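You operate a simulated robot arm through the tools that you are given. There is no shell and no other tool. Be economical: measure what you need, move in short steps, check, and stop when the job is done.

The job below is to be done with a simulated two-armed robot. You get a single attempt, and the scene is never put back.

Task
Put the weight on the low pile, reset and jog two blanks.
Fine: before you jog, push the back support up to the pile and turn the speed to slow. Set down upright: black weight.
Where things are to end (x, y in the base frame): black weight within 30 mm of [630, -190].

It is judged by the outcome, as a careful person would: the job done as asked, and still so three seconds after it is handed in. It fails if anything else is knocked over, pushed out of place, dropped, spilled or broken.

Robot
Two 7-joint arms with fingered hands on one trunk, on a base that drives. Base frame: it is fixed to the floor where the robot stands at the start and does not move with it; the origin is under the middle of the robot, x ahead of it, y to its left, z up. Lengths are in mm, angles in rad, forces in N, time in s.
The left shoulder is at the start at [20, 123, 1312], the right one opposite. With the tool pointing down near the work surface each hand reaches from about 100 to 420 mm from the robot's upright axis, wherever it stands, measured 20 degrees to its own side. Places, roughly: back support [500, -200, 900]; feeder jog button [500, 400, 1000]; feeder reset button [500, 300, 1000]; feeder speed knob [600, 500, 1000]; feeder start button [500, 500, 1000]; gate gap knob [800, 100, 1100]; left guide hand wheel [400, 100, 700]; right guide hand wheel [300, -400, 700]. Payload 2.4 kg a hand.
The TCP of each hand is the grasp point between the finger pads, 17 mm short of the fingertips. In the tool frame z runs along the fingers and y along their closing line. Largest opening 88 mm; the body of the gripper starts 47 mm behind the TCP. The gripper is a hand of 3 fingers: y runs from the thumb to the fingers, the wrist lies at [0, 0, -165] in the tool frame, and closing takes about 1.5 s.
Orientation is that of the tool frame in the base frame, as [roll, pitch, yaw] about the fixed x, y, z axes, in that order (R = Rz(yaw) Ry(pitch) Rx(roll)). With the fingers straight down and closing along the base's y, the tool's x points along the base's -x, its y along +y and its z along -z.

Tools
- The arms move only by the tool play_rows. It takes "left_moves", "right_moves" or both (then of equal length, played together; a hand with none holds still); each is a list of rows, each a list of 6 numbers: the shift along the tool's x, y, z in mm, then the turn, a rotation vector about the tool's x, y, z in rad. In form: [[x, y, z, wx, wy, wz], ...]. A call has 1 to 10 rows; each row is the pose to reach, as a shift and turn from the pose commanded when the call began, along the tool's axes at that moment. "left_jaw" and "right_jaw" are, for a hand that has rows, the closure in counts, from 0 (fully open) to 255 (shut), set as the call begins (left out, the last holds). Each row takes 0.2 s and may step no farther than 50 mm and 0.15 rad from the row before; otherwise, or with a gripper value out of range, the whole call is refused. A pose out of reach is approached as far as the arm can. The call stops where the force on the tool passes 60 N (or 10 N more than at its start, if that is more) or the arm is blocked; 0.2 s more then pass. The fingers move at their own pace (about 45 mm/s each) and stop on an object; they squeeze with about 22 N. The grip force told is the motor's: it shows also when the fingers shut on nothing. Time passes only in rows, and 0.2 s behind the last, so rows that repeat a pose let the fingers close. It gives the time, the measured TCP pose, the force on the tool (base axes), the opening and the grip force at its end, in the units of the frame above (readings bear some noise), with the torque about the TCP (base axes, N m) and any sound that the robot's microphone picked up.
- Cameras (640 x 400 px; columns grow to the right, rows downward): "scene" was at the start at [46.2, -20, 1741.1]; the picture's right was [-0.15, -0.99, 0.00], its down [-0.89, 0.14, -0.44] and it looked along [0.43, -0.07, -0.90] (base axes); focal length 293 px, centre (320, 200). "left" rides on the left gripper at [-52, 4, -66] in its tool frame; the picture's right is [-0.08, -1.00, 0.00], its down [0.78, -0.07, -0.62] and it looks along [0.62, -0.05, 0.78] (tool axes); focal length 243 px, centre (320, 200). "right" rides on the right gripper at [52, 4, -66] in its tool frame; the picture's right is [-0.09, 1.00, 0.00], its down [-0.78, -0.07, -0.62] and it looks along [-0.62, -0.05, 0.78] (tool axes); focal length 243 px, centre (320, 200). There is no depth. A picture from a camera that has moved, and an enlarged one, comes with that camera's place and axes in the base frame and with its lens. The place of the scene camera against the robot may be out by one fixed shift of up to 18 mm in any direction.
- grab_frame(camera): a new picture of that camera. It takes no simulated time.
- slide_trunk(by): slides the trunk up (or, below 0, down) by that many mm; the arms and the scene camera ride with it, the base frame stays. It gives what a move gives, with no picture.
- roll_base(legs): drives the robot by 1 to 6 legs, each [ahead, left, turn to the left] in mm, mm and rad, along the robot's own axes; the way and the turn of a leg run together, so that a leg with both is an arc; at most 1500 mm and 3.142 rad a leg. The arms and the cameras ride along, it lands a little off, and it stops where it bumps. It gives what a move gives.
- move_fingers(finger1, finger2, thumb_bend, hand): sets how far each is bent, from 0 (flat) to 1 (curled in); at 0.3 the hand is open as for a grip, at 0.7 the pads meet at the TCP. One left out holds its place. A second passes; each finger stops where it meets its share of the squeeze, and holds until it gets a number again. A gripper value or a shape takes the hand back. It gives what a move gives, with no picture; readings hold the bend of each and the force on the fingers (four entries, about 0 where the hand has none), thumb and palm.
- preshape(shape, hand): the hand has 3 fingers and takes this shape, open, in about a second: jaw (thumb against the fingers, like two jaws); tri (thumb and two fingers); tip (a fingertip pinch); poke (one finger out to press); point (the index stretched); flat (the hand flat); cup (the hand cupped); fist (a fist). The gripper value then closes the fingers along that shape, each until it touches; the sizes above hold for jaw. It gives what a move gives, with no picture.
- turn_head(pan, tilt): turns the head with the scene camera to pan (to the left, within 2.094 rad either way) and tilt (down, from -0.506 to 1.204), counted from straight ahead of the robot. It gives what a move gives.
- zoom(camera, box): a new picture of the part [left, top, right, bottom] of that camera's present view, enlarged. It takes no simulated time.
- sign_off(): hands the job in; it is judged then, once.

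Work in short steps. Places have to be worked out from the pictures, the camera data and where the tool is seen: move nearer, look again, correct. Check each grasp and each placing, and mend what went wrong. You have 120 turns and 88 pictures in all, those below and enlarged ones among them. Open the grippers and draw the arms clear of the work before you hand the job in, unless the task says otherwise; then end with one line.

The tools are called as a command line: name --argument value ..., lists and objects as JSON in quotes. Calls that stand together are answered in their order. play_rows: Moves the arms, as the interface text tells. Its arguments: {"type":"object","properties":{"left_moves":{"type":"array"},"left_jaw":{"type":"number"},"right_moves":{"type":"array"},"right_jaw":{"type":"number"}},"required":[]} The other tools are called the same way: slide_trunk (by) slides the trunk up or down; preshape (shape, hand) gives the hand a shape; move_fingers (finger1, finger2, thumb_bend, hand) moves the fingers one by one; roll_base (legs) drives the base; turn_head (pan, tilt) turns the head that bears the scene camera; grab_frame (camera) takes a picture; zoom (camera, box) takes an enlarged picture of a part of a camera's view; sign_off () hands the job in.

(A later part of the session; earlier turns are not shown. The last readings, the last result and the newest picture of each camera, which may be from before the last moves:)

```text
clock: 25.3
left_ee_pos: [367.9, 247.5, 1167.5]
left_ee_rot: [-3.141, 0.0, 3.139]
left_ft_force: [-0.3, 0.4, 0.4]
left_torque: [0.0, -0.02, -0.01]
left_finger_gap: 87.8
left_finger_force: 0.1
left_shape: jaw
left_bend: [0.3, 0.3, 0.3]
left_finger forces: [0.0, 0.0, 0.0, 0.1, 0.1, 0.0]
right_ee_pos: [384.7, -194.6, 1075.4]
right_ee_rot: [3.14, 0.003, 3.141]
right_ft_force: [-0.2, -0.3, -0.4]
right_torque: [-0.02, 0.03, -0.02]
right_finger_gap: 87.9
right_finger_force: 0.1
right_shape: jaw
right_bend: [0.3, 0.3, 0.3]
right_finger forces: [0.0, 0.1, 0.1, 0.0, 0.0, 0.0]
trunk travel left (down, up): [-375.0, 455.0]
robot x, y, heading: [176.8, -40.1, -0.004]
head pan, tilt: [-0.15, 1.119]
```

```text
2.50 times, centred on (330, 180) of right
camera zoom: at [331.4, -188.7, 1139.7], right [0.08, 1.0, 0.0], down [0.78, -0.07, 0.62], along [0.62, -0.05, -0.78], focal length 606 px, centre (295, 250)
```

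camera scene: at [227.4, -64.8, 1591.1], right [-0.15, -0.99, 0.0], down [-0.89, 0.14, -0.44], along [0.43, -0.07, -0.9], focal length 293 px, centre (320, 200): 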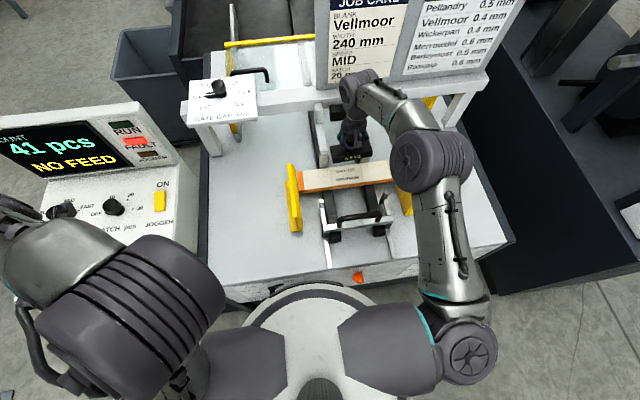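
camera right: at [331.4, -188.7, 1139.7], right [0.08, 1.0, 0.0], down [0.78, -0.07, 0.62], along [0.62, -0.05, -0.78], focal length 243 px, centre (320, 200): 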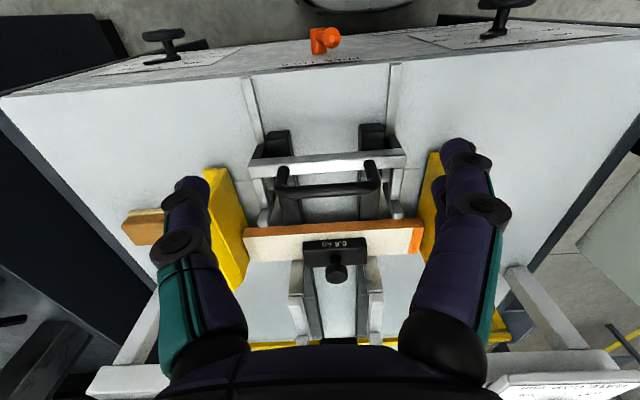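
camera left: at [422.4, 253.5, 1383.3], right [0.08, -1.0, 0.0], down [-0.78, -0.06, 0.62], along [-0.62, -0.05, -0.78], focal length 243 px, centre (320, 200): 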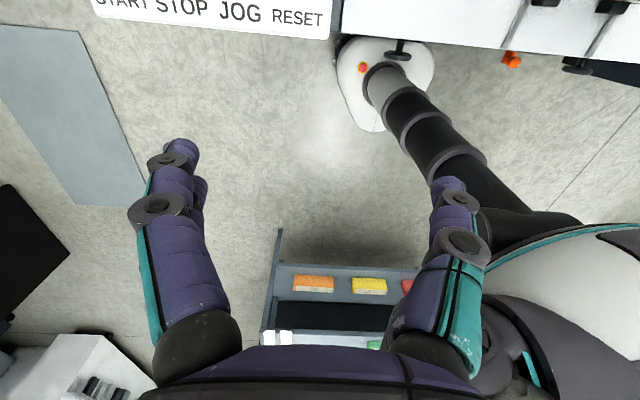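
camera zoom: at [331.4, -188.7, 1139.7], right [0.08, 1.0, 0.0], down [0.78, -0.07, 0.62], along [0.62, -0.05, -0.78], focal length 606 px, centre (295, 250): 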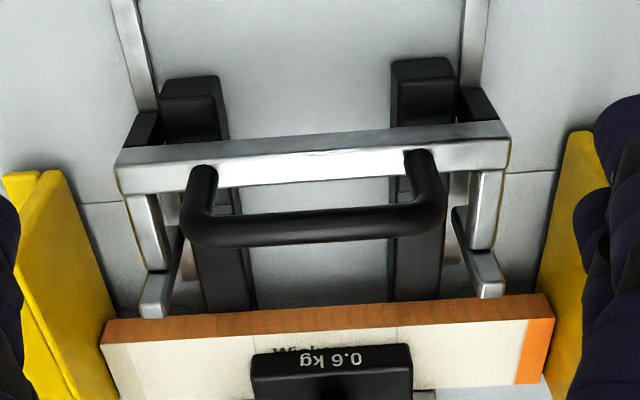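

The crossbar top is near (467, -191, 890) and the handle bar near x 485, z 930. I close the fingers and lower them behind the handle, to push it in small steps.

play_rows --right_moves '[[-5, 2, 30, 0, 0, 0], [-15, 3, 65, 0, 0, 0], [-25, 3, 100, 0, 0, 0], [-30, 3, 130, 0, 0, 0], [-30, 3, 150, 0, 0, 0], [-30, 3, 150, 0, 0, 0], [-30, 3, 150, 0, 0, 0], [-30, 3, 150, 0, 0, 0]]' --right_jaw 255

grab_frame --camera "right"

zoom --camera "scene" --box '[270, 120, 450, 300]'

```text
clock: 27.1
left_ee_pos: [368.2, 247.6, 1166.9]
left_ee_rot: [3.141, 0.002, 3.14]
left_ft_force: [-0.1, -0.4, -0.1]
left_torque: [0.02, 0.0, -0.01]
left_finger_gap: 88.0
left_finger_force: 0.0
left_shape: jaw
left_bend: [0.3, 0.3, 0.3]
left_finger forces: [0.0, 0.0, 0.0, 0.1, 0.1, 0.0]
right_ee_pos: [413.3, -187.1, 926.2]
right_ee_rot: [-3.14, -0.001, 3.141]
right_ft_force: [-0.2, -0.2, -0.5]
right_torque: [0.05, 0.01, 0.02]
right_finger_gap: 0.0
right_finger_force: 22.3
right_shape: jaw
right_bend: [0.66, 0.66, 0.79]
right_finger forces: [0.1, 0.1, 0.0, 0.0, 0.0, 0.0]
trunk travel left (down, up): [-375.0, 455.0]
robot x, y, heading: [180.0, -44.2, -0.001]
head pan, tilt: [-0.15, 1.119]
```

```text
55 pictures are left
camera right: at [361.3, -183.4, 990.1], right [0.09, 1.0, 0.0], down [0.78, -0.07, 0.62], along [0.62, -0.05, -0.78], focal length 243 px, centre (320, 200)
```

right: 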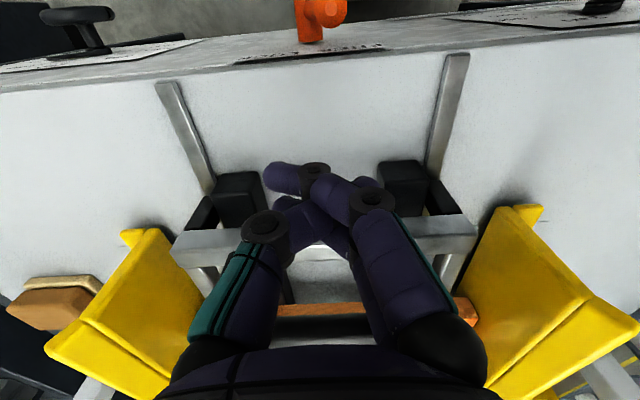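

```text
2.22 times, centred on (360, 210) of scene
camera zoom: at [225.9, -64.8, 1591.1], right [-0.15, -0.99, 0.0], down [-0.89, 0.14, -0.44], along [0.43, -0.07, -0.9], focal length 650 px, centre (231, 178)
```

zoom: 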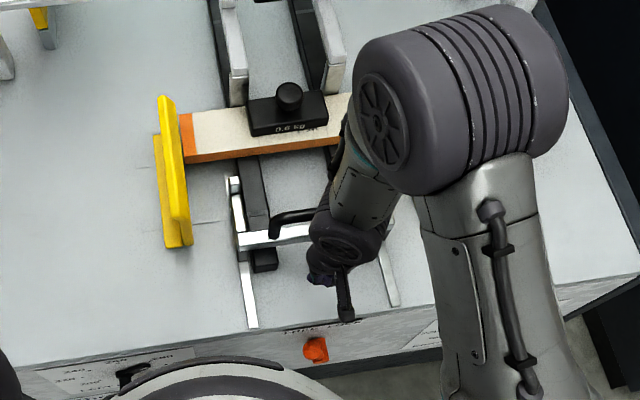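

Fingers are closed behind the handle with no contact. I advance in short steps and watch the x force.

play_rows --right_moves '[[-8, 0, 0, 0, 0, 0], [-16, 0, 0, 0, 0, 0], [-24, 0, 0, 0, 0, 0], [-32, 0, 0, 0, 0, 0], [-40, 0, 0, 0, 0, 0]]'

grab_frame --camera "right"

```text
clock: 28.3
left_ee_pos: [367.6, 248.9, 1166.6]
left_ee_rot: [-3.14, -0.002, 3.14]
left_ft_force: [0.4, 0.9, -0.2]
left_torque: [0.01, 0.01, 0.0]
left_finger_gap: 87.8
left_finger_force: 0.1
left_shape: jaw
left_bend: [0.3, 0.3, 0.3]
left_finger forces: [0.0, 0.1, 0.0, 0.0, 0.0, 0.0]
right_ee_pos: [454.1, -188.1, 925.4]
right_ee_rot: [-3.141, 0.0, 3.14]
right_ft_force: [0.1, 0.0, -0.6]
right_torque: [0.01, -0.01, -0.04]
right_finger_gap: 0.1
right_finger_force: 22.1
right_shape: jaw
right_bend: [0.66, 0.66, 0.79]
right_finger forces: [0.1, 0.0, 0.0, 0.0, 0.0, 0.0]
trunk travel left (down, up): [-375.0, 455.0]
robot x, y, heading: [177.8, -42.8, -0.003]
head pan, tilt: [-0.15, 1.119]
```

```text
53 pictures are left
camera right: at [401.8, -184.0, 990.4], right [0.09, 1.0, 0.0], down [0.78, -0.07, 0.62], along [0.62, -0.05, -0.78], focal length 243 px, centre (320, 200)
```

right: 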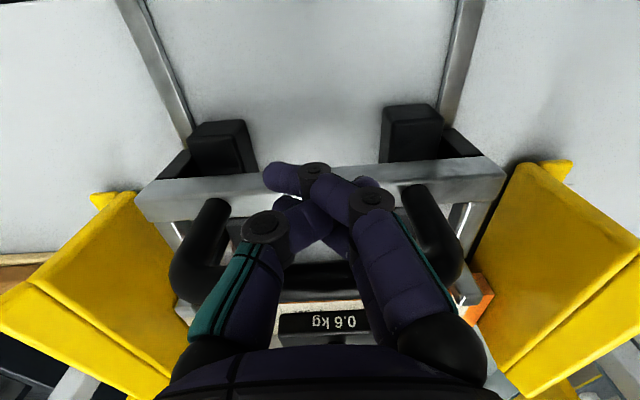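

play_rows --right_moves '[[-4, 0, 0, 0, 0, 0], [-8, 0, 0, 0, 0, 0], [-12, 0, 0, 0, 0, 0]]'

play_rows --right_moves '[[-4, 0, 0, 0, 0, 0], [-8, 0, 0, 0, 0, 0]]'

grab_frame --camera "right"

```text
clock: 29.1
left_ee_pos: [368.2, 249.9, 1166.9]
left_ee_rot: [-3.138, 0.0, 3.139]
left_ft_force: [0.1, 0.9, -0.2]
left_torque: [-0.01, 0.01, 0.01]
left_finger_gap: 87.7
left_finger_force: 0.0
left_shape: jaw
left_bend: [0.3, 0.3, 0.3]
left_finger forces: [0.0, 0.1, 0.0, 0.1, 0.0, 0.1]
right_ee_pos: [466.8, -187.7, 925.6]
right_ee_rot: [-3.141, 0.0, -3.142]
right_ft_force: [-1.6, -0.4, -0.3]
right_torque: [0.01, -0.06, 0.02]
right_finger_gap: 0.0
right_finger_force: 21.9
right_shape: jaw
right_bend: [0.66, 0.66, 0.79]
right_finger forces: [0.0, 0.8, 0.0, 0.0, 0.1, 0.0]
trunk travel left (down, up): [-375.0, 455.0]
robot x, y, heading: [178.7, -44.8, -0.003]
head pan, tilt: [-0.15, 1.119]
```

```text
clock: 29.7
left_ee_pos: [366.9, 248.1, 1167.1]
left_ee_rot: [-3.138, -0.001, 3.14]
left_ft_force: [0.3, 0.0, -0.5]
left_torque: [0.02, -0.01, 0.0]
left_finger_gap: 87.9
left_finger_force: 0.2
left_shape: jaw
left_bend: [0.3, 0.3, 0.3]
left_finger forces: [0.0, 0.1, 0.0, 0.1, 0.0, 0.0]
right_ee_pos: [473.6, -188.3, 925.1]
right_ee_rot: [-3.141, -0.001, 3.141]
right_ft_force: [-1.3, 0.1, 1.0]
right_torque: [-0.02, -0.05, 0.0]
right_finger_gap: 0.0
right_finger_force: 21.4
right_shape: jaw
right_bend: [0.66, 0.66, 0.79]
right_finger forces: [0.1, 0.8, 0.0, 0.0, 0.1, 0.1]
trunk travel left (down, up): [-375.0, 455.0]
robot x, y, heading: [178.7, -45.9, -0.0]
head pan, tilt: [-0.15, 1.119]
```

```text
52 pictures are left
camera right: at [421.3, -183.9, 990.1], right [0.09, 1.0, 0.0], down [0.78, -0.07, 0.62], along [0.62, -0.05, -0.78], focal length 243 px, centre (320, 200)
```

right: 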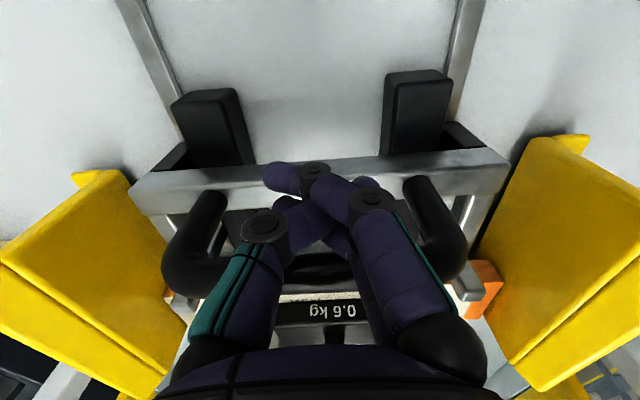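

The support slides with about 1.5 N. I continue in small steps and look for the force rise when it meets the pile.

play_rows --right_moves '[[-3, 0, 0, 0, 0, 0], [-6, 0, 0, 0, 0, 0]]'

play_rows --right_moves '[[-3, 0, 0, 0, 0, 0], [-6, 0, 0, 0, 0, 0]]'

grab_frame --camera "right"

zoom --camera "scene" --box '[270, 120, 450, 300]'

```text
clock: 30.3
left_ee_pos: [366.3, 247.8, 1167.7]
left_ee_rot: [-3.139, -0.001, 3.138]
left_ft_force: [-0.5, -0.4, -0.4]
left_torque: [-0.01, -0.01, 0.03]
left_finger_gap: 88.0
left_finger_force: 0.0
left_shape: jaw
left_bend: [0.3, 0.3, 0.3]
left_finger forces: [0.0, 0.0, 0.0, 0.0, 0.0, 0.1]
right_ee_pos: [479.3, -189.0, 925.0]
right_ee_rot: [3.141, 0.0, 3.141]
right_ft_force: [-1.5, 0.2, 0.1]
right_torque: [0.02, -0.04, -0.02]
right_finger_gap: 0.1
right_finger_force: 21.6
right_shape: jaw
right_bend: [0.66, 0.66, 0.79]
right_finger forces: [0.1, 0.8, 0.0, 0.0, 0.0, 0.0]
trunk travel left (down, up): [-375.0, 455.0]
robot x, y, heading: [183.2, -43.7, -0.0]
head pan, tilt: [-0.15, 1.119]
```

```text
clock: 30.9
left_ee_pos: [367.6, 248.6, 1168.1]
left_ee_rot: [-3.14, 0.001, 3.14]
left_ft_force: [-0.7, 0.1, -0.2]
left_torque: [0.0, 0.01, 0.01]
left_finger_gap: 88.0
left_finger_force: 0.0
left_shape: jaw
left_bend: [0.3, 0.3, 0.3]
left_finger forces: [0.1, 0.0, 0.0, 0.0, 0.0, 0.0]
right_ee_pos: [485.1, -187.1, 925.8]
right_ee_rot: [-3.141, 0.0, 3.141]
right_ft_force: [-1.3, -0.2, 0.4]
right_torque: [0.01, -0.02, 0.03]
right_finger_gap: 0.1
right_finger_force: 22.3
right_shape: jaw
right_bend: [0.66, 0.66, 0.79]
right_finger forces: [0.0, 0.6, 0.1, 0.0, 0.1, 0.1]
trunk travel left (down, up): [-375.0, 455.0]
robot x, y, heading: [180.7, -45.4, -0.003]
head pan, tilt: [-0.15, 1.119]
```

```text
51 pictures are left
camera right: at [433.7, -183.7, 990.2], right [0.09, 1.0, 0.0], down [0.78, -0.07, 0.62], along [0.62, -0.05, -0.78], focal length 243 px, centre (320, 200)
```

right: 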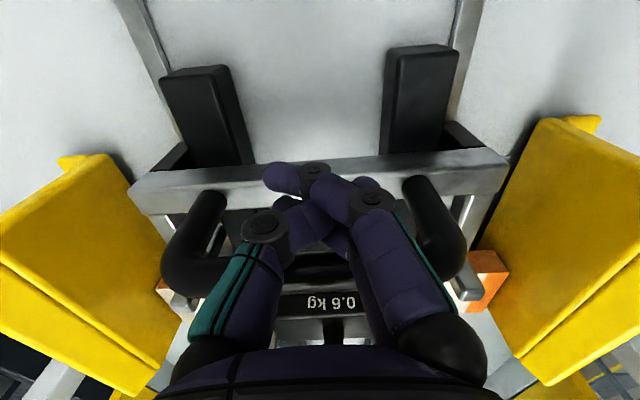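

```text
2.22 times, centred on (360, 210) of scene
camera zoom: at [225.7, -64.9, 1591.1], right [-0.15, -0.99, 0.0], down [-0.89, 0.14, -0.44], along [0.43, -0.07, -0.9], focal length 650 px, centre (231, 178)
```

zoom: 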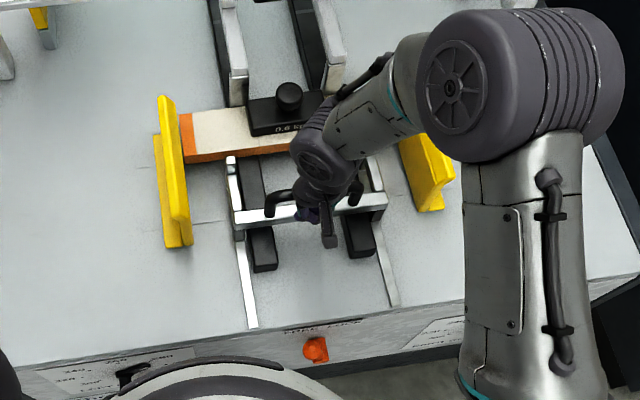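

Tips are nearing the pile face. I go on with small steps.

play_rows --right_moves '[[-2, 0, 0, 0, 0, 0], [-4, 0, 0, 0, 0, 0]]'

play_rows --right_moves '[[-2, 0, 0, 0, 0, 0], [-4, 0, 0, 0, 0, 0]]'

zoom --camera "right" --box '[400, 220, 540, 340]'

zoom --camera "scene" --box '[300, 150, 400, 230]'

```text
clock: 31.5
left_ee_pos: [367.5, 249.2, 1167.7]
left_ee_rot: [-3.139, -0.001, 3.14]
left_ft_force: [-1.0, -0.4, -0.8]
left_torque: [-0.03, 0.01, 0.0]
left_finger_gap: 87.9
left_finger_force: 0.1
left_shape: jaw
left_bend: [0.3, 0.3, 0.3]
left_finger forces: [0.1, 0.0, 0.0, 0.0, 0.1, 0.0]
right_ee_pos: [489.5, -188.1, 926.2]
right_ee_rot: [-3.14, 0.002, 3.141]
right_ft_force: [-2.6, -1.1, -0.5]
right_torque: [0.01, -0.02, 0.01]
right_finger_gap: 0.0
right_finger_force: 22.4
right_shape: jaw
right_bend: [0.66, 0.66, 0.79]
right_finger forces: [0.1, 0.6, 0.1, 0.0, 0.1, 0.0]
trunk travel left (down, up): [-375.0, 455.0]
robot x, y, heading: [183.3, -43.2, -0.002]
head pan, tilt: [-0.15, 1.119]
```

```text
clock: 32.1
left_ee_pos: [367.0, 249.1, 1167.4]
left_ee_rot: [-3.141, 0.0, 3.141]
left_ft_force: [0.1, -0.6, 0.3]
left_torque: [0.0, 0.03, -0.04]
left_finger_gap: 87.7
left_finger_force: 0.1
left_shape: jaw
left_bend: [0.3, 0.3, 0.3]
left_finger forces: [0.0, 0.0, 0.0, 0.1, 0.0, 0.0]
right_ee_pos: [493.4, -187.3, 926.0]
right_ee_rot: [3.141, 0.001, 3.138]
right_ft_force: [-1.4, -0.4, 0.4]
right_torque: [-0.01, 0.02, -0.03]
right_finger_gap: 0.2
right_finger_force: 21.6
right_shape: jaw
right_bend: [0.66, 0.66, 0.79]
right_finger forces: [0.0, 0.5, 0.0, 0.0, 0.0, 0.1]
trunk travel left (down, up): [-375.0, 455.0]
robot x, y, heading: [183.8, -44.8, -0.002]
head pan, tilt: [-0.15, 1.119]
```

```text
3.33 times, centred on (470, 280) of right
camera zoom: at [441.4, -183.5, 990.5], right [0.09, 1.0, 0.0], down [0.78, -0.07, 0.62], along [0.62, -0.05, -0.78], focal length 809 px, centre (-180, -67)
```

zoom: 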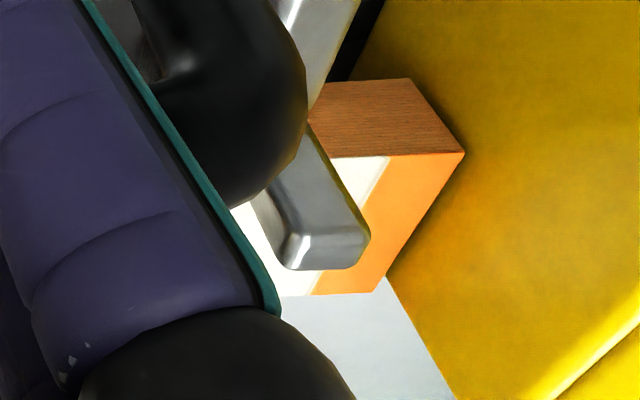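

```text
5.00 times, centred on (350, 190) of scene
camera zoom: at [225.7, -64.9, 1591.1], right [-0.15, -0.99, 0.0], down [-0.89, 0.14, -0.44], along [0.43, -0.07, -0.9], focal length 1463 px, centre (170, 250)
```

zoom: 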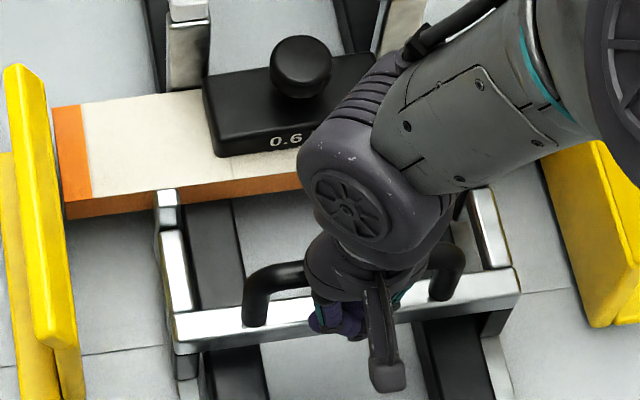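

play_rows --right_moves '[[-2, 0, 0, 0, 0, 0], [-4, 0, 0, 0, 0, 0]]'

play_rows --right_moves '[[-2, 0, 0, 0, 0, 0], [-4, 0, 0, 0, 0, 0]]'

zoom --camera "scene" --box '[300, 150, 400, 230]'

```text
clock: 32.7
left_ee_pos: [368.1, 248.7, 1167.5]
left_ee_rot: [-3.14, 0.0, 3.14]
left_ft_force: [-0.1, 0.4, -0.3]
left_torque: [0.01, -0.01, 0.0]
left_finger_gap: 88.1
left_finger_force: 0.0
left_shape: jaw
left_bend: [0.3, 0.3, 0.3]
left_finger forces: [0.0, 0.2, 0.0, 0.1, 0.0, 0.0]
right_ee_pos: [498.0, -187.7, 926.6]
right_ee_rot: [3.141, 0.001, -3.141]
right_ft_force: [-1.4, -0.3, 0.1]
right_torque: [0.02, 0.0, 0.03]
right_finger_gap: 0.1
right_finger_force: 21.9
right_shape: jaw
right_bend: [0.66, 0.66, 0.79]
right_finger forces: [0.0, 0.6, 0.1, 0.1, 0.1, 0.0]
trunk travel left (down, up): [-375.0, 455.0]
robot x, y, heading: [181.3, -45.6, -0.002]
head pan, tilt: [-0.15, 1.119]
```

```text
clock: 33.3
left_ee_pos: [367.4, 248.7, 1167.8]
left_ee_rot: [-3.141, 0.0, 3.14]
left_ft_force: [0.3, 0.3, 0.1]
left_torque: [0.01, 0.01, 0.01]
left_finger_gap: 87.9
left_finger_force: 0.0
left_shape: jaw
left_bend: [0.3, 0.3, 0.3]
left_finger forces: [0.1, 0.0, 0.0, 0.0, 0.0, 0.0]
right_ee_pos: [502.0, -187.8, 925.6]
right_ee_rot: [3.141, -0.001, 3.138]
right_ft_force: [-1.8, 0.0, -0.3]
right_torque: [0.03, -0.02, 0.03]
right_finger_gap: 0.2
right_finger_force: 22.2
right_shape: jaw
right_bend: [0.66, 0.66, 0.79]
right_finger forces: [0.0, 0.5, 0.0, 0.1, 0.1, 0.0]
trunk travel left (down, up): [-375.0, 455.0]
robot x, y, heading: [176.7, -47.7, -0.005]
head pan, tilt: [-0.15, 1.119]
```

```text
5.00 times, centred on (350, 190) of scene
camera zoom: at [225.7, -64.8, 1591.1], right [-0.15, -0.99, 0.0], down [-0.89, 0.14, -0.44], along [0.43, -0.07, -0.9], focal length 1463 px, centre (170, 250)
```

zoom: 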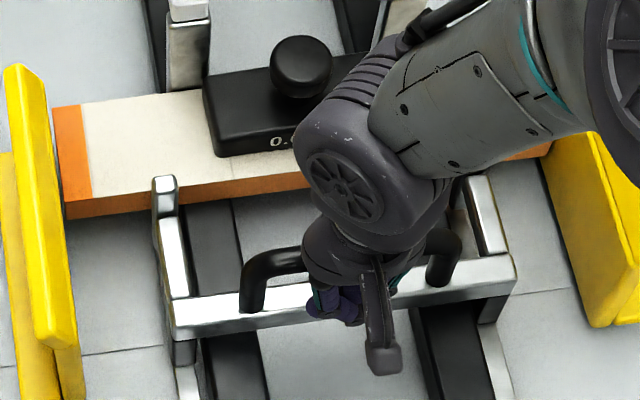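

play_rows --right_moves '[[-2, 0, 0, 0, 0, 0], [-4, 0, 0, 0, 0, 0]]'

play_rows --right_moves '[[-2, 0, 0, 0, 0, 0], [-4, 0, 0, 0, 0, 0]]'

zoom --camera "scene" --box '[300, 150, 400, 230]'

zoom --camera "right" --box '[400, 220, 540, 340]'

```text
clock: 33.9
left_ee_pos: [366.3, 250.3, 1167.2]
left_ee_rot: [-3.141, 0.0, 3.141]
left_ft_force: [-0.1, -0.5, 0.3]
left_torque: [0.02, -0.02, -0.01]
left_finger_gap: 88.0
left_finger_force: 0.2
left_shape: jaw
left_bend: [0.3, 0.3, 0.3]
left_finger forces: [0.1, 0.1, 0.0, 0.0, 0.1, 0.1]
right_ee_pos: [505.7, -189.1, 925.8]
right_ee_rot: [-3.141, 0.001, -3.141]
right_ft_force: [-2.1, -1.2, -0.6]
right_torque: [0.01, -0.04, 0.03]
right_finger_gap: 0.1
right_finger_force: 22.3
right_shape: jaw
right_bend: [0.66, 0.66, 0.79]
right_finger forces: [0.0, 0.5, 0.0, 0.0, 0.0, 0.0]
trunk travel left (down, up): [-375.0, 455.0]
robot x, y, heading: [175.6, -47.1, -0.006]
head pan, tilt: [-0.15, 1.119]
```

```text
clock: 34.5
left_ee_pos: [367.7, 249.4, 1167.1]
left_ee_rot: [-3.139, 0.001, 3.14]
left_ft_force: [0.2, -0.2, 0.2]
left_torque: [-0.01, 0.05, -0.02]
left_finger_gap: 87.9
left_finger_force: 0.1
left_shape: jaw
left_bend: [0.3, 0.3, 0.3]
left_finger forces: [0.0, 0.0, 0.1, 0.1, 0.0, 0.0]
right_ee_pos: [509.6, -187.8, 925.5]
right_ee_rot: [-3.14, -0.001, 3.139]
right_ft_force: [-0.9, -0.3, -0.2]
right_torque: [-0.02, -0.01, -0.01]
right_finger_gap: 0.0
right_finger_force: 21.2
right_shape: jaw
right_bend: [0.66, 0.66, 0.79]
right_finger forces: [0.0, 0.5, 0.0, 0.0, 0.0, 0.0]
trunk travel left (down, up): [-375.0, 455.0]
robot x, y, heading: [181.7, -44.9, 0.001]
head pan, tilt: [-0.15, 1.119]
```

```text
5.00 times, centred on (350, 190) of scene
camera zoom: at [225.7, -64.9, 1591.1], right [-0.15, -0.99, 0.0], down [-0.89, 0.14, -0.44], along [0.43, -0.07, -0.9], focal length 1463 px, centre (170, 250)
```

zoom: 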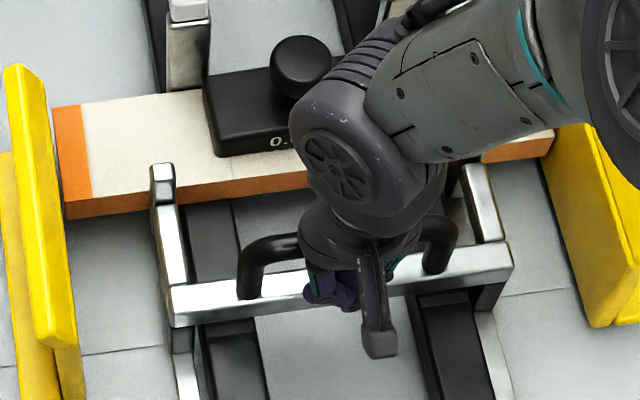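

```text
3.33 times, centred on (470, 280) of right
camera zoom: at [457.3, -183.6, 990.6], right [0.09, 1.0, 0.0], down [0.78, -0.07, 0.62], along [0.62, -0.05, -0.78], focal length 809 px, centre (-180, -67)
```

zoom: 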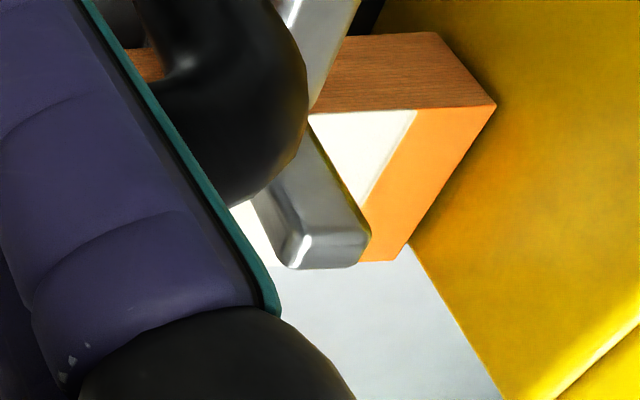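

No contact yet; I continue.

play_rows --right_moves '[[-2, 0, 0, 0, 0, 0], [-4, 0, 0, 0, 0, 0]]'

play_rows --right_moves '[[-2, 0, 0, 0, 0, 0], [-4, 0, 0, 0, 0, 0]]'

zoom --camera "scene" --box '[300, 150, 400, 230]'

```text
clock: 35.1
left_ee_pos: [367.6, 248.9, 1167.6]
left_ee_rot: [-3.14, 0.0, 3.14]
left_ft_force: [-1.2, 0.0, -0.1]
left_torque: [0.03, 0.02, -0.01]
left_finger_gap: 87.8
left_finger_force: 0.1
left_shape: jaw
left_bend: [0.3, 0.3, 0.3]
left_finger forces: [0.0, 0.0, 0.1, 0.1, 0.0, 0.0]
right_ee_pos: [512.5, -188.8, 927.0]
right_ee_rot: [3.14, -0.001, -3.141]
right_ft_force: [-6.4, -0.7, 0.2]
right_torque: [0.0, -0.09, 0.06]
right_finger_gap: 0.0
right_finger_force: 21.8
right_shape: jaw
right_bend: [0.66, 0.66, 0.79]
right_finger forces: [0.1, 1.9, 0.0, 0.1, 0.0, 0.0]
trunk travel left (down, up): [-375.0, 455.0]
robot x, y, heading: [180.2, -49.0, -0.003]
head pan, tilt: [-0.15, 1.119]
```

```text
clock: 35.7
left_ee_pos: [365.0, 248.9, 1167.3]
left_ee_rot: [-3.141, 0.001, 3.141]
left_ft_force: [-0.8, 0.0, -0.4]
left_torque: [-0.03, 0.02, 0.03]
left_finger_gap: 88.0
left_finger_force: 0.0
left_shape: jaw
left_bend: [0.3, 0.3, 0.3]
left_finger forces: [0.0, 0.0, 0.0, 0.1, 0.1, 0.1]
right_ee_pos: [514.6, -188.4, 926.7]
right_ee_rot: [3.141, 0.001, 3.14]
right_ft_force: [-22.0, 0.2, 0.3]
right_torque: [-0.02, -0.31, 0.25]
right_finger_gap: 0.0
right_finger_force: 22.0
right_shape: jaw
right_bend: [0.66, 0.66, 0.79]
right_finger forces: [0.1, 27.3, 0.0, 0.1, 0.1, 0.1]
trunk travel left (down, up): [-375.0, 455.0]
robot x, y, heading: [179.1, -43.0, -0.004]
head pan, tilt: [-0.15, 1.119]
```

```text
5.00 times, centred on (350, 190) of scene
camera zoom: at [221.8, -64.8, 1591.2], right [-0.15, -0.99, 0.0], down [-0.89, 0.14, -0.44], along [0.43, -0.07, -0.9], focal length 1463 px, centre (170, 250)
```

zoom: 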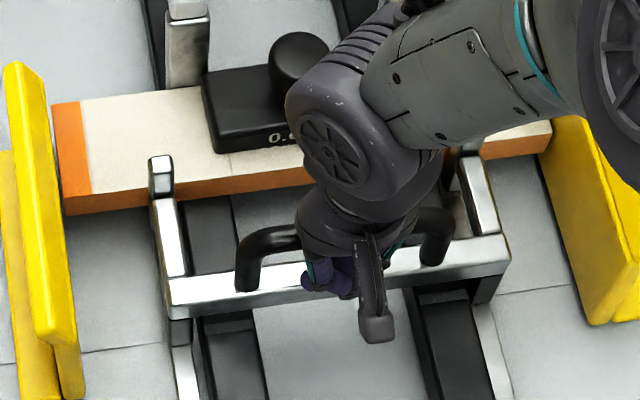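

The support met the pile (force rose sharply to 22 N at x≈513). I back off straight and lift clear.

play_rows --right_moves '[[10, 0, 0, 0, 0, 0], [40, 0, 0, 0, 0, 0], [75, 0, -20, 0, 0, 0], [100, 0, -55, 0, 0, 0], [115, 0, -95, 0, 0, 0], [125, -20, -135, 0, 0, 0], [135, -50, -170, 0, 0, 0]]'

zoom --camera "scene" --box '[280, 110, 440, 230]'

zoom --camera "right" --box '[200, 60, 480, 260]'

```text
clock: 37.3
left_ee_pos: [368.4, 246.5, 1167.2]
left_ee_rot: [-3.14, 0.0, 3.141]
left_ft_force: [-0.5, 0.8, -0.1]
left_torque: [0.01, -0.01, -0.03]
left_finger_gap: 87.9
left_finger_force: 0.0
left_shape: jaw
left_bend: [0.3, 0.3, 0.3]
left_finger forces: [0.1, 0.0, 0.0, 0.1, 0.1, 0.0]
right_ee_pos: [384.0, -239.4, 1096.3]
right_ee_rot: [-3.141, 0.005, 3.14]
right_ft_force: [-0.4, -0.2, 0.2]
right_torque: [0.02, -0.02, -0.02]
right_finger_gap: 0.0
right_finger_force: 22.3
right_shape: jaw
right_bend: [0.66, 0.66, 0.79]
right_finger forces: [0.1, 0.1, 0.0, 0.1, 0.0, 0.1]
trunk travel left (down, up): [-375.0, 455.0]
robot x, y, heading: [179.5, -43.7, -0.005]
head pan, tilt: [-0.15, 1.119]
```

```text
3.33 times, centred on (360, 170) of scene
camera zoom: at [225.8, -66.8, 1591.1], right [-0.15, -0.99, 0.0], down [-0.89, 0.14, -0.44], along [0.43, -0.07, -0.9], focal length 975 px, centre (187, 300)
```

zoom: 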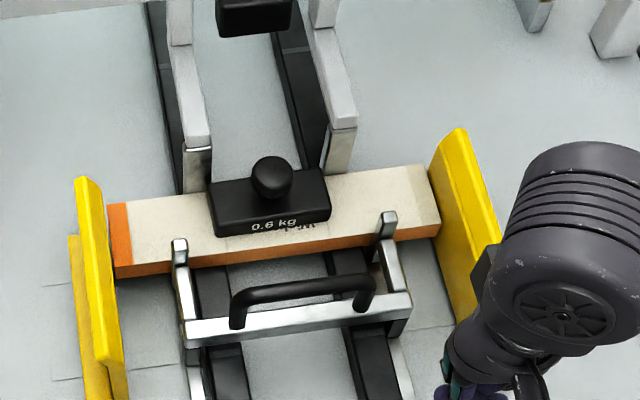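

```text
2.00 times, centred on (340, 160) of right
camera zoom: at [330.8, -235.0, 1160.0], right [0.09, 1.0, 0.0], down [0.78, -0.07, 0.62], along [0.62, -0.05, -0.78], focal length 485 px, centre (280, 280)
```

zoom: 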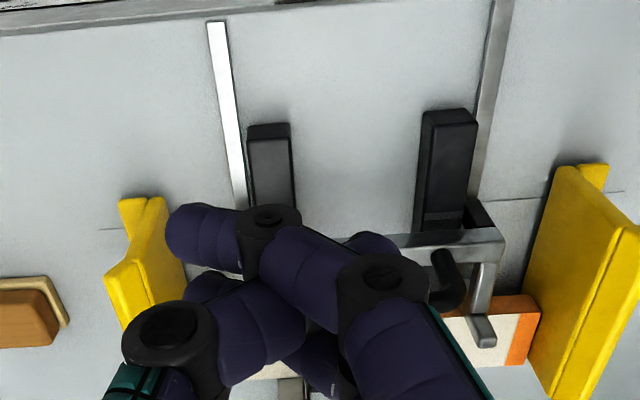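

The support now stands against the pile and the weight is upright. I back off and drive left toward the control panel.

roll_base --legs '[[-70, 0, 0], [0, 330, 0]]'

turn_head --pan 0.25 --tilt 1.0

grab_frame --camera "scene"

grab_frame --camera "left"

```text
clock: 40.1
left_ee_pos: [299.1, 578.2, 1167.6]
left_ee_rot: [-3.14, 0.0, 3.138]
left_ft_force: [-0.2, 0.2, 0.6]
left_torque: [0.02, -0.01, 0.02]
left_finger_gap: 87.9
left_finger_force: 0.1
left_shape: jaw
left_bend: [0.3, 0.3, 0.3]
left_finger forces: [0.0, 0.1, 0.0, 0.1, 0.0, 0.0]
right_ee_pos: [314.9, 91.3, 1095.4]
right_ee_rot: [3.141, 0.0, 3.14]
right_ft_force: [-0.5, 0.0, -0.3]
right_torque: [-0.01, -0.01, -0.02]
right_finger_gap: 0.0
right_finger_force: 21.9
right_shape: jaw
right_bend: [0.66, 0.66, 0.79]
right_finger forces: [0.1, 0.0, 0.0, 0.1, 0.1, 0.1]
trunk travel left (down, up): [-375.0, 455.0]
robot x, y, heading: [111.6, 286.0, -0.001]
head pan, tilt: [-0.15, 1.119]
```

```text
clock: 41.0
left_ee_pos: [299.9, 578.0, 1168.1]
left_ee_rot: [-3.139, 0.001, 3.138]
left_ft_force: [-0.6, -0.4, 0.7]
left_torque: [0.01, 0.0, -0.01]
left_finger_gap: 87.9
left_finger_force: 0.0
left_shape: jaw
left_bend: [0.3, 0.3, 0.3]
left_finger forces: [0.0, 0.0, 0.0, 0.0, 0.0, 0.0]
right_ee_pos: [314.4, 90.9, 1095.0]
right_ee_rot: [3.14, -0.001, 3.138]
right_ft_force: [-0.1, 0.4, -0.3]
right_torque: [-0.01, -0.01, -0.04]
right_finger_gap: 0.4
right_finger_force: 21.6
right_shape: jaw
right_bend: [0.66, 0.66, 0.79]
right_finger forces: [0.0, 0.1, 0.0, 0.0, 0.0, 0.1]
trunk travel left (down, up): [-375.0, 455.0]
robot x, y, heading: [109.8, 284.2, -0.004]
head pan, tilt: [0.25, 1.0]
```

```text
41 pictures are left
camera scene: at [163.6, 290.6, 1598.9], right [0.24, -0.97, 0.0], down [-0.82, -0.2, -0.54], along [0.52, 0.13, -0.84], focal length 293 px, centre (320, 200)
```

scene: 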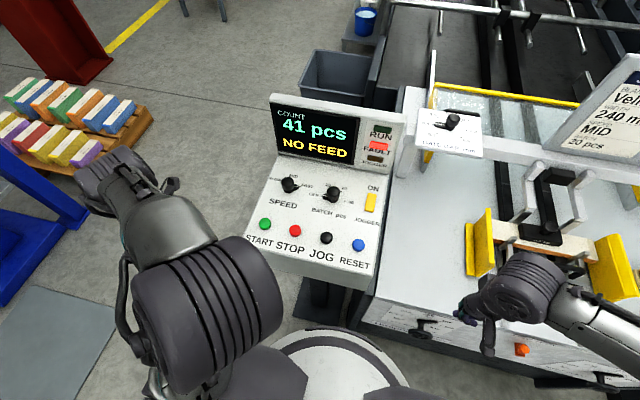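

```text
40 pictures are left
camera left: at [351.3, 582.0, 1233.9], right [0.08, -1.0, 0.0], down [-0.78, -0.06, 0.62], along [-0.62, -0.05, -0.78], focal length 243 px, centre (320, 200)
```

left: 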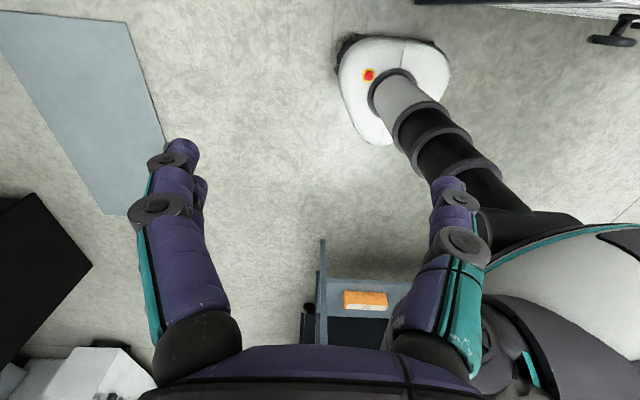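

Clear view of the panel. I zoom in for the knob and the buttons.

zoom --camera "scene" --box '[230, 80, 410, 300]'

```text
1.82 times, centred on (320, 190) of scene
camera zoom: at [163.6, 290.6, 1598.9], right [0.24, -0.97, 0.0], down [-0.82, -0.2, -0.54], along [0.52, 0.13, -0.84], focal length 532 px, centre (320, 218)
```

zoom: 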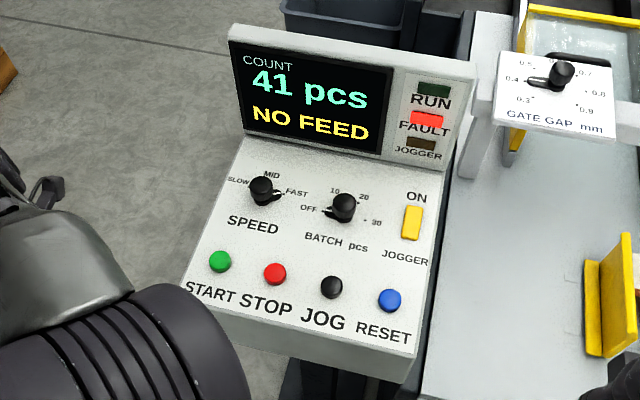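

I'll use the right hand (its camera looks forward) for the panel, so I drive further left and a little ahead.

roll_base --legs '[[0, 250, 0], [45, 0, 0]]'

grab_frame --camera "right"

grab_frame --camera "scene"

```text
clock: 43.3
left_ee_pos: [348.4, 825.5, 1166.8]
left_ee_rot: [-3.139, -0.001, 3.138]
left_ft_force: [-0.4, -0.6, 0.9]
left_torque: [0.01, 0.02, 0.0]
left_finger_gap: 88.0
left_finger_force: 0.0
left_shape: jaw
left_bend: [0.3, 0.3, 0.3]
left_finger forces: [0.0, 0.0, 0.0, 0.1, 0.1, 0.0]
right_ee_pos: [362.0, 339.4, 1095.5]
right_ee_rot: [-3.142, -0.001, 3.136]
right_ft_force: [-0.4, 0.3, -0.1]
right_torque: [-0.03, 0.06, 0.02]
right_finger_gap: 0.3
right_finger_force: 21.9
right_shape: jaw
right_bend: [0.66, 0.66, 0.79]
right_finger forces: [0.1, 0.0, 0.0, 0.2, 0.0, 0.0]
trunk travel left (down, up): [-375.0, 455.0]
robot x, y, heading: [155.1, 531.9, -0.007]
head pan, tilt: [0.25, 1.0]
```

```text
38 pictures are left
camera right: at [309.5, 343.6, 1159.8], right [0.09, 1.0, 0.0], down [0.78, -0.07, 0.62], along [0.62, -0.06, -0.78], focal length 243 px, centre (320, 200)
```

right: 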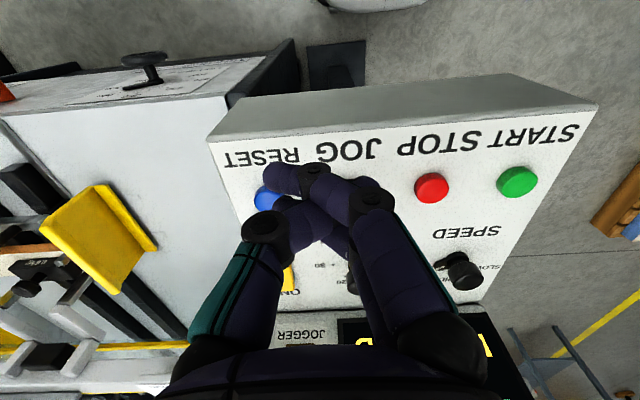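

```text
37 pictures are left
camera scene: at [212.5, 539.3, 1598.8], right [0.24, -0.97, 0.0], down [-0.82, -0.2, -0.54], along [0.52, 0.13, -0.84], focal length 293 px, centre (320, 200)
```

scene: 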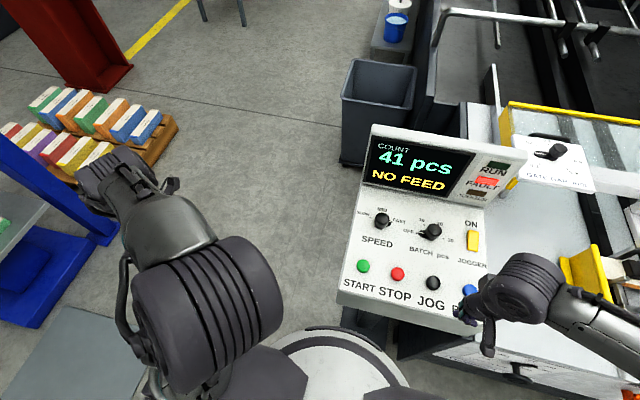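

Panel surface is near z 980; the buttons lie at x≈444 (START y 505, STOP 432, JOG ≈357, RESET ≈282). I move the right hand over toward the speed knob at about (555, 482).

play_rows --right_moves '[[-15, 40, 0, 0, 0, 0], [-35, 80, 0, 0, 0, 0], [-60, 115, 0, 0, 0, 0], [-90, 140, 0, 0, 0, 0], [-120, 143, 0, 0, 0, 0], [-120, 143, 0, 0, 0, 0], [-120, 143, 0, 0, 0, 0]]' --right_jaw 0

grab_frame --camera "right"

grab_frame --camera "scene"

```text
clock: 44.9
left_ee_pos: [346.2, 825.6, 1167.3]
left_ee_rot: [-3.14, -0.003, 3.138]
left_ft_force: [-0.1, 0.1, 0.0]
left_torque: [-0.03, -0.04, 0.0]
left_finger_gap: 88.2
left_finger_force: 0.0
left_shape: jaw
left_bend: [0.3, 0.3, 0.3]
left_finger forces: [0.0, 0.0, 0.1, 0.0, 0.0, 0.0]
right_ee_pos: [481.4, 481.4, 1094.9]
right_ee_rot: [-3.141, 0.001, 3.135]
right_ft_force: [-0.3, 0.5, -1.2]
right_torque: [0.02, 0.0, 0.02]
right_finger_gap: 88.0
right_finger_force: 0.1
right_shape: jaw
right_bend: [0.3, 0.3, 0.3]
right_finger forces: [0.0, 0.0, 0.0, 0.0, 0.0, 0.1]
trunk travel left (down, up): [-375.0, 455.0]
robot x, y, heading: [157.0, 530.1, -0.004]
head pan, tilt: [0.25, 1.0]
```

```text
36 pictures are left
camera right: at [429.1, 486.5, 1159.9], right [0.09, 1.0, 0.0], down [0.78, -0.07, 0.62], along [0.62, -0.06, -0.78], focal length 243 px, centre (320, 200)
```

right: 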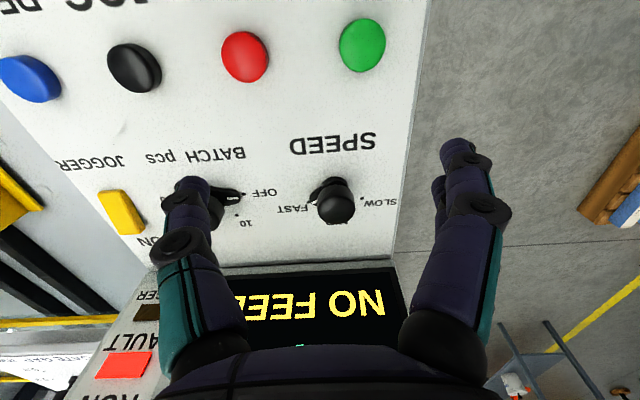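

```text
35 pictures are left
camera scene: at [210.2, 539.3, 1598.9], right [0.24, -0.97, 0.0], down [-0.82, -0.2, -0.54], along [0.52, 0.13, -0.84], focal length 293 px, centre (320, 200)
```

scene: 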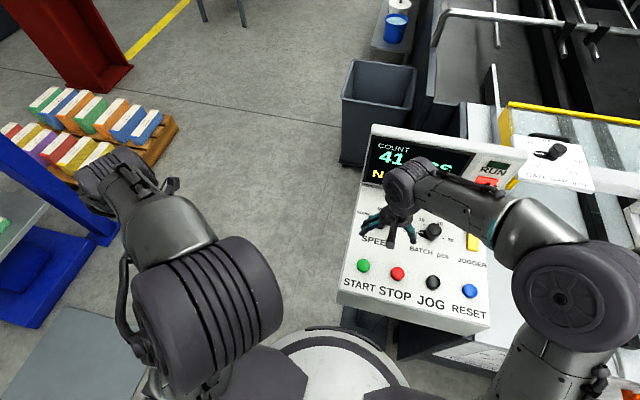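

I zoom on the knob to read the pointer and its height.

zoom --camera "right" --box '[220, 120, 420, 260]'

```text
2.86 times, centred on (320, 190) of right
camera zoom: at [429.1, 486.5, 1159.9], right [0.09, 1.0, 0.0], down [0.78, -0.07, 0.62], along [0.62, -0.06, -0.78], focal length 693 px, centre (320, 229)
```

zoom: 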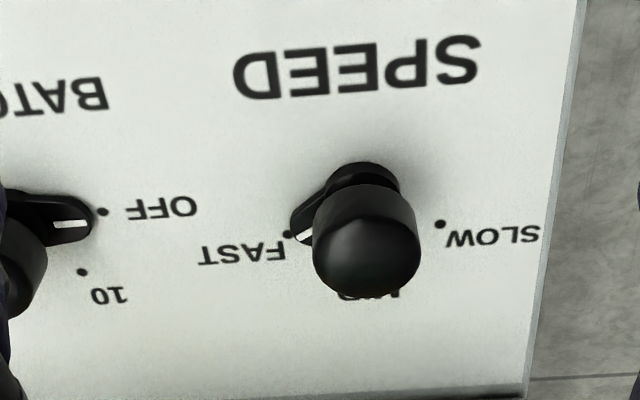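

Pointer is at FAST; SLOW lies about 120° counter-clockwise. The knob stands at (571, 488), z 966–995. I move above it, pre-turning the hand 60° clockwise.

play_rows --right_moves '[[-15, 1, 5, 0, 0, 0.15], [-30, 2, 10, 0, 0, 0.3], [-45, 3, 18, 0, 0, 0.45], [-60, 4, 26, 0, 0, 0.6], [-75, 5, 34, 0, 0, 0.75], [-90, 6, 42, 0, 0, 0.9], [-90, 6.5, 50, 0, 0, 1.05]]'

grab_frame --camera "right"

```text
clock: 46.5
left_ee_pos: [347.1, 825.8, 1166.3]
left_ee_rot: [-3.141, -0.001, 3.137]
left_ft_force: [0.1, -0.5, -0.5]
left_torque: [-0.02, 0.02, 0.05]
left_finger_gap: 87.6
left_finger_force: 0.1
left_shape: jaw
left_bend: [0.3, 0.3, 0.3]
left_finger forces: [0.0, 0.1, 0.0, 0.1, 0.1, 0.0]
right_ee_pos: [572.0, 488.8, 1045.4]
right_ee_rot: [3.141, -0.001, 2.083]
right_ft_force: [0.0, 0.1, 0.8]
right_torque: [0.03, -0.01, -0.01]
right_finger_gap: 88.1
right_finger_force: 0.1
right_shape: jaw
right_bend: [0.3, 0.3, 0.3]
right_finger forces: [0.0, 0.0, 0.1, 0.0, 0.0, 0.1]
trunk travel left (down, up): [-375.0, 455.0]
robot x, y, heading: [154.7, 534.4, -0.005]
head pan, tilt: [0.25, 1.0]
```

```text
33 pictures are left
camera right: at [549.2, 535.1, 1110.0], right [0.91, 0.42, 0.0], down [0.33, -0.71, 0.62], along [0.26, -0.56, -0.78], focal length 243 px, centre (320, 200)
```

right: 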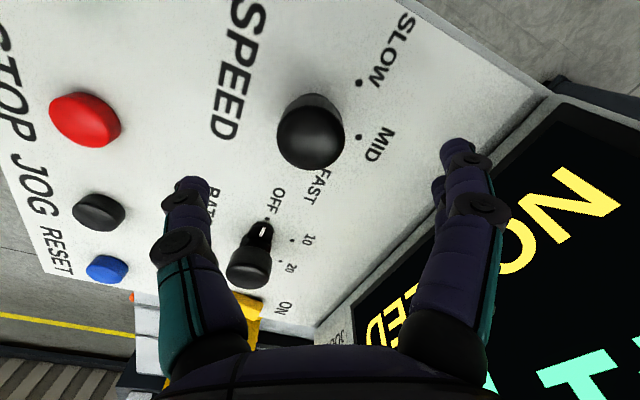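

Refined knob centre is (568, 487). I lower onto it with a small correction.

play_rows --right_moves '[[0, -4, 20, 0, 0, 0], [0, -4, 36, 0, 0, 0], [0, -4, 46, 0, 0, 0], [0, -4, 52, 0, 0, 0]]'

grab_frame --camera "right"

```text
clock: 47.5
left_ee_pos: [345.8, 826.0, 1167.3]
left_ee_rot: [-3.138, -0.003, 3.135]
left_ft_force: [0.2, -0.4, -0.5]
left_torque: [0.01, 0.0, 0.01]
left_finger_gap: 87.6
left_finger_force: 0.1
left_shape: jaw
left_bend: [0.3, 0.3, 0.3]
left_finger forces: [0.1, 0.1, 0.0, 0.0, 0.0, 0.0]
right_ee_pos: [568.3, 486.0, 991.9]
right_ee_rot: [-3.141, 0.0, 2.086]
right_ft_force: [-0.3, -0.3, -0.6]
right_torque: [0.01, 0.01, 0.03]
right_finger_gap: 88.0
right_finger_force: 0.0
right_shape: jaw
right_bend: [0.3, 0.3, 0.3]
right_finger forces: [0.0, 0.1, 0.1, 0.0, 0.1, 0.1]
trunk travel left (down, up): [-375.0, 455.0]
robot x, y, heading: [160.1, 533.4, -0.007]
head pan, tilt: [0.25, 1.0]
```

```text
32 pictures are left
camera right: at [545.4, 532.7, 1057.6], right [0.91, 0.42, 0.0], down [0.33, -0.71, 0.62], along [0.26, -0.56, -0.78], focal length 243 px, centre (320, 200)
```

right: 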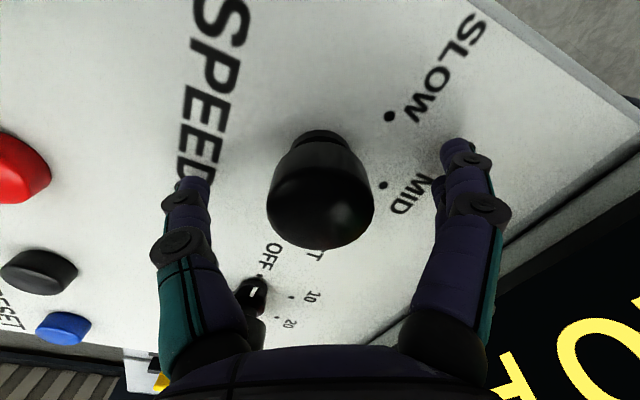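

Knob centred between the fingers; I close on it.

play_rows --right_moves '[[0, 0, 0, 0, 0, 0], [0, 0, 0, 0, 0, 0], [0, 0, 0, 0, 0, 0], [0, 0, 0, 0, 0, 0], [0, 0, 0, 0, 0, 0], [0, 0, 0, 0, 0, 0], [0, 0, 0, 0, 0, 0], [0, 0, 0, 0, 0, 0]]' --right_jaw 255

```text
clock: 49.3
left_ee_pos: [347.8, 824.3, 1167.8]
left_ee_rot: [-3.14, -0.003, 3.135]
left_ft_force: [0.0, 0.1, 0.8]
left_torque: [0.0, 0.0, -0.01]
left_finger_gap: 88.1
left_finger_force: 0.0
left_shape: jaw
left_bend: [0.3, 0.3, 0.3]
left_finger forces: [0.0, 0.0, 0.0, 0.0, 0.0, 0.0]
right_ee_pos: [567.5, 485.4, 993.4]
right_ee_rot: [3.141, -0.001, 2.088]
right_ft_force: [-1.0, -1.6, -9.4]
right_torque: [0.15, -0.28, -0.02]
right_finger_gap: 15.7
right_finger_force: 21.9
right_shape: jaw
right_bend: [0.73, 0.72, 0.74]
right_finger forces: [10.8, 10.8, 0.0, 0.0, 23.6, 0.1]
trunk travel left (down, up): [-375.0, 455.0]
robot x, y, heading: [159.9, 533.1, -0.006]
head pan, tilt: [0.25, 1.0]
```

It grips (15.7 mm). I turn counter-clockwise by about 60° first and check.

play_rows --right_moves '[[0, 0, 0, 0, 0, -0.13], [0, 0, 0, 0, 0, -0.26], [0, 0, 0, 0, 0, -0.39], [0, 0, 0, 0, 0, -0.52], [0, 0, 0, 0, 0, -0.65], [0, 0, 0, 0, 0, -0.78], [0, 0, 0, 0, 0, -0.91], [0, 0, 0, 0, 0, -1.05]]'

grab_frame --camera "right"

```text
clock: 51.1
left_ee_pos: [348.3, 826.3, 1166.3]
left_ee_rot: [-3.141, -0.005, 3.135]
left_ft_force: [0.0, -0.3, -0.7]
left_torque: [0.0, 0.0, -0.01]
left_finger_gap: 88.1
left_finger_force: 0.0
left_shape: jaw
left_bend: [0.3, 0.3, 0.3]
left_finger forces: [0.0, 0.0, 0.0, 0.1, 0.0, 0.0]
right_ee_pos: [569.8, 486.6, 992.9]
right_ee_rot: [3.139, 0.0, 3.138]
right_ft_force: [12.3, 6.5, -5.0]
right_torque: [0.49, -0.25, -0.08]
right_finger_gap: 15.0
right_finger_force: 21.9
right_shape: jaw
right_bend: [0.73, 0.71, 0.74]
right_finger forces: [13.7, 22.9, 0.0, 0.0, 23.2, 0.0]
trunk travel left (down, up): [-375.0, 455.0]
robot x, y, heading: [157.3, 536.1, -0.007]
head pan, tilt: [0.25, 1.0]
```

```text
31 pictures are left
camera right: at [517.5, 491.3, 1057.7], right [0.09, 1.0, 0.0], down [0.78, -0.07, 0.62], along [0.62, -0.05, -0.78], focal length 243 px, centre (320, 200)
```

right: 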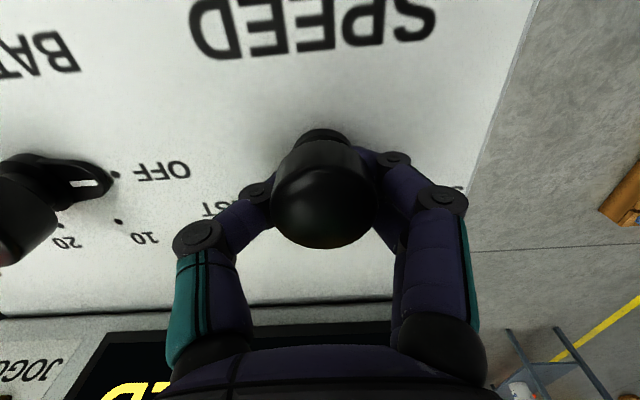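

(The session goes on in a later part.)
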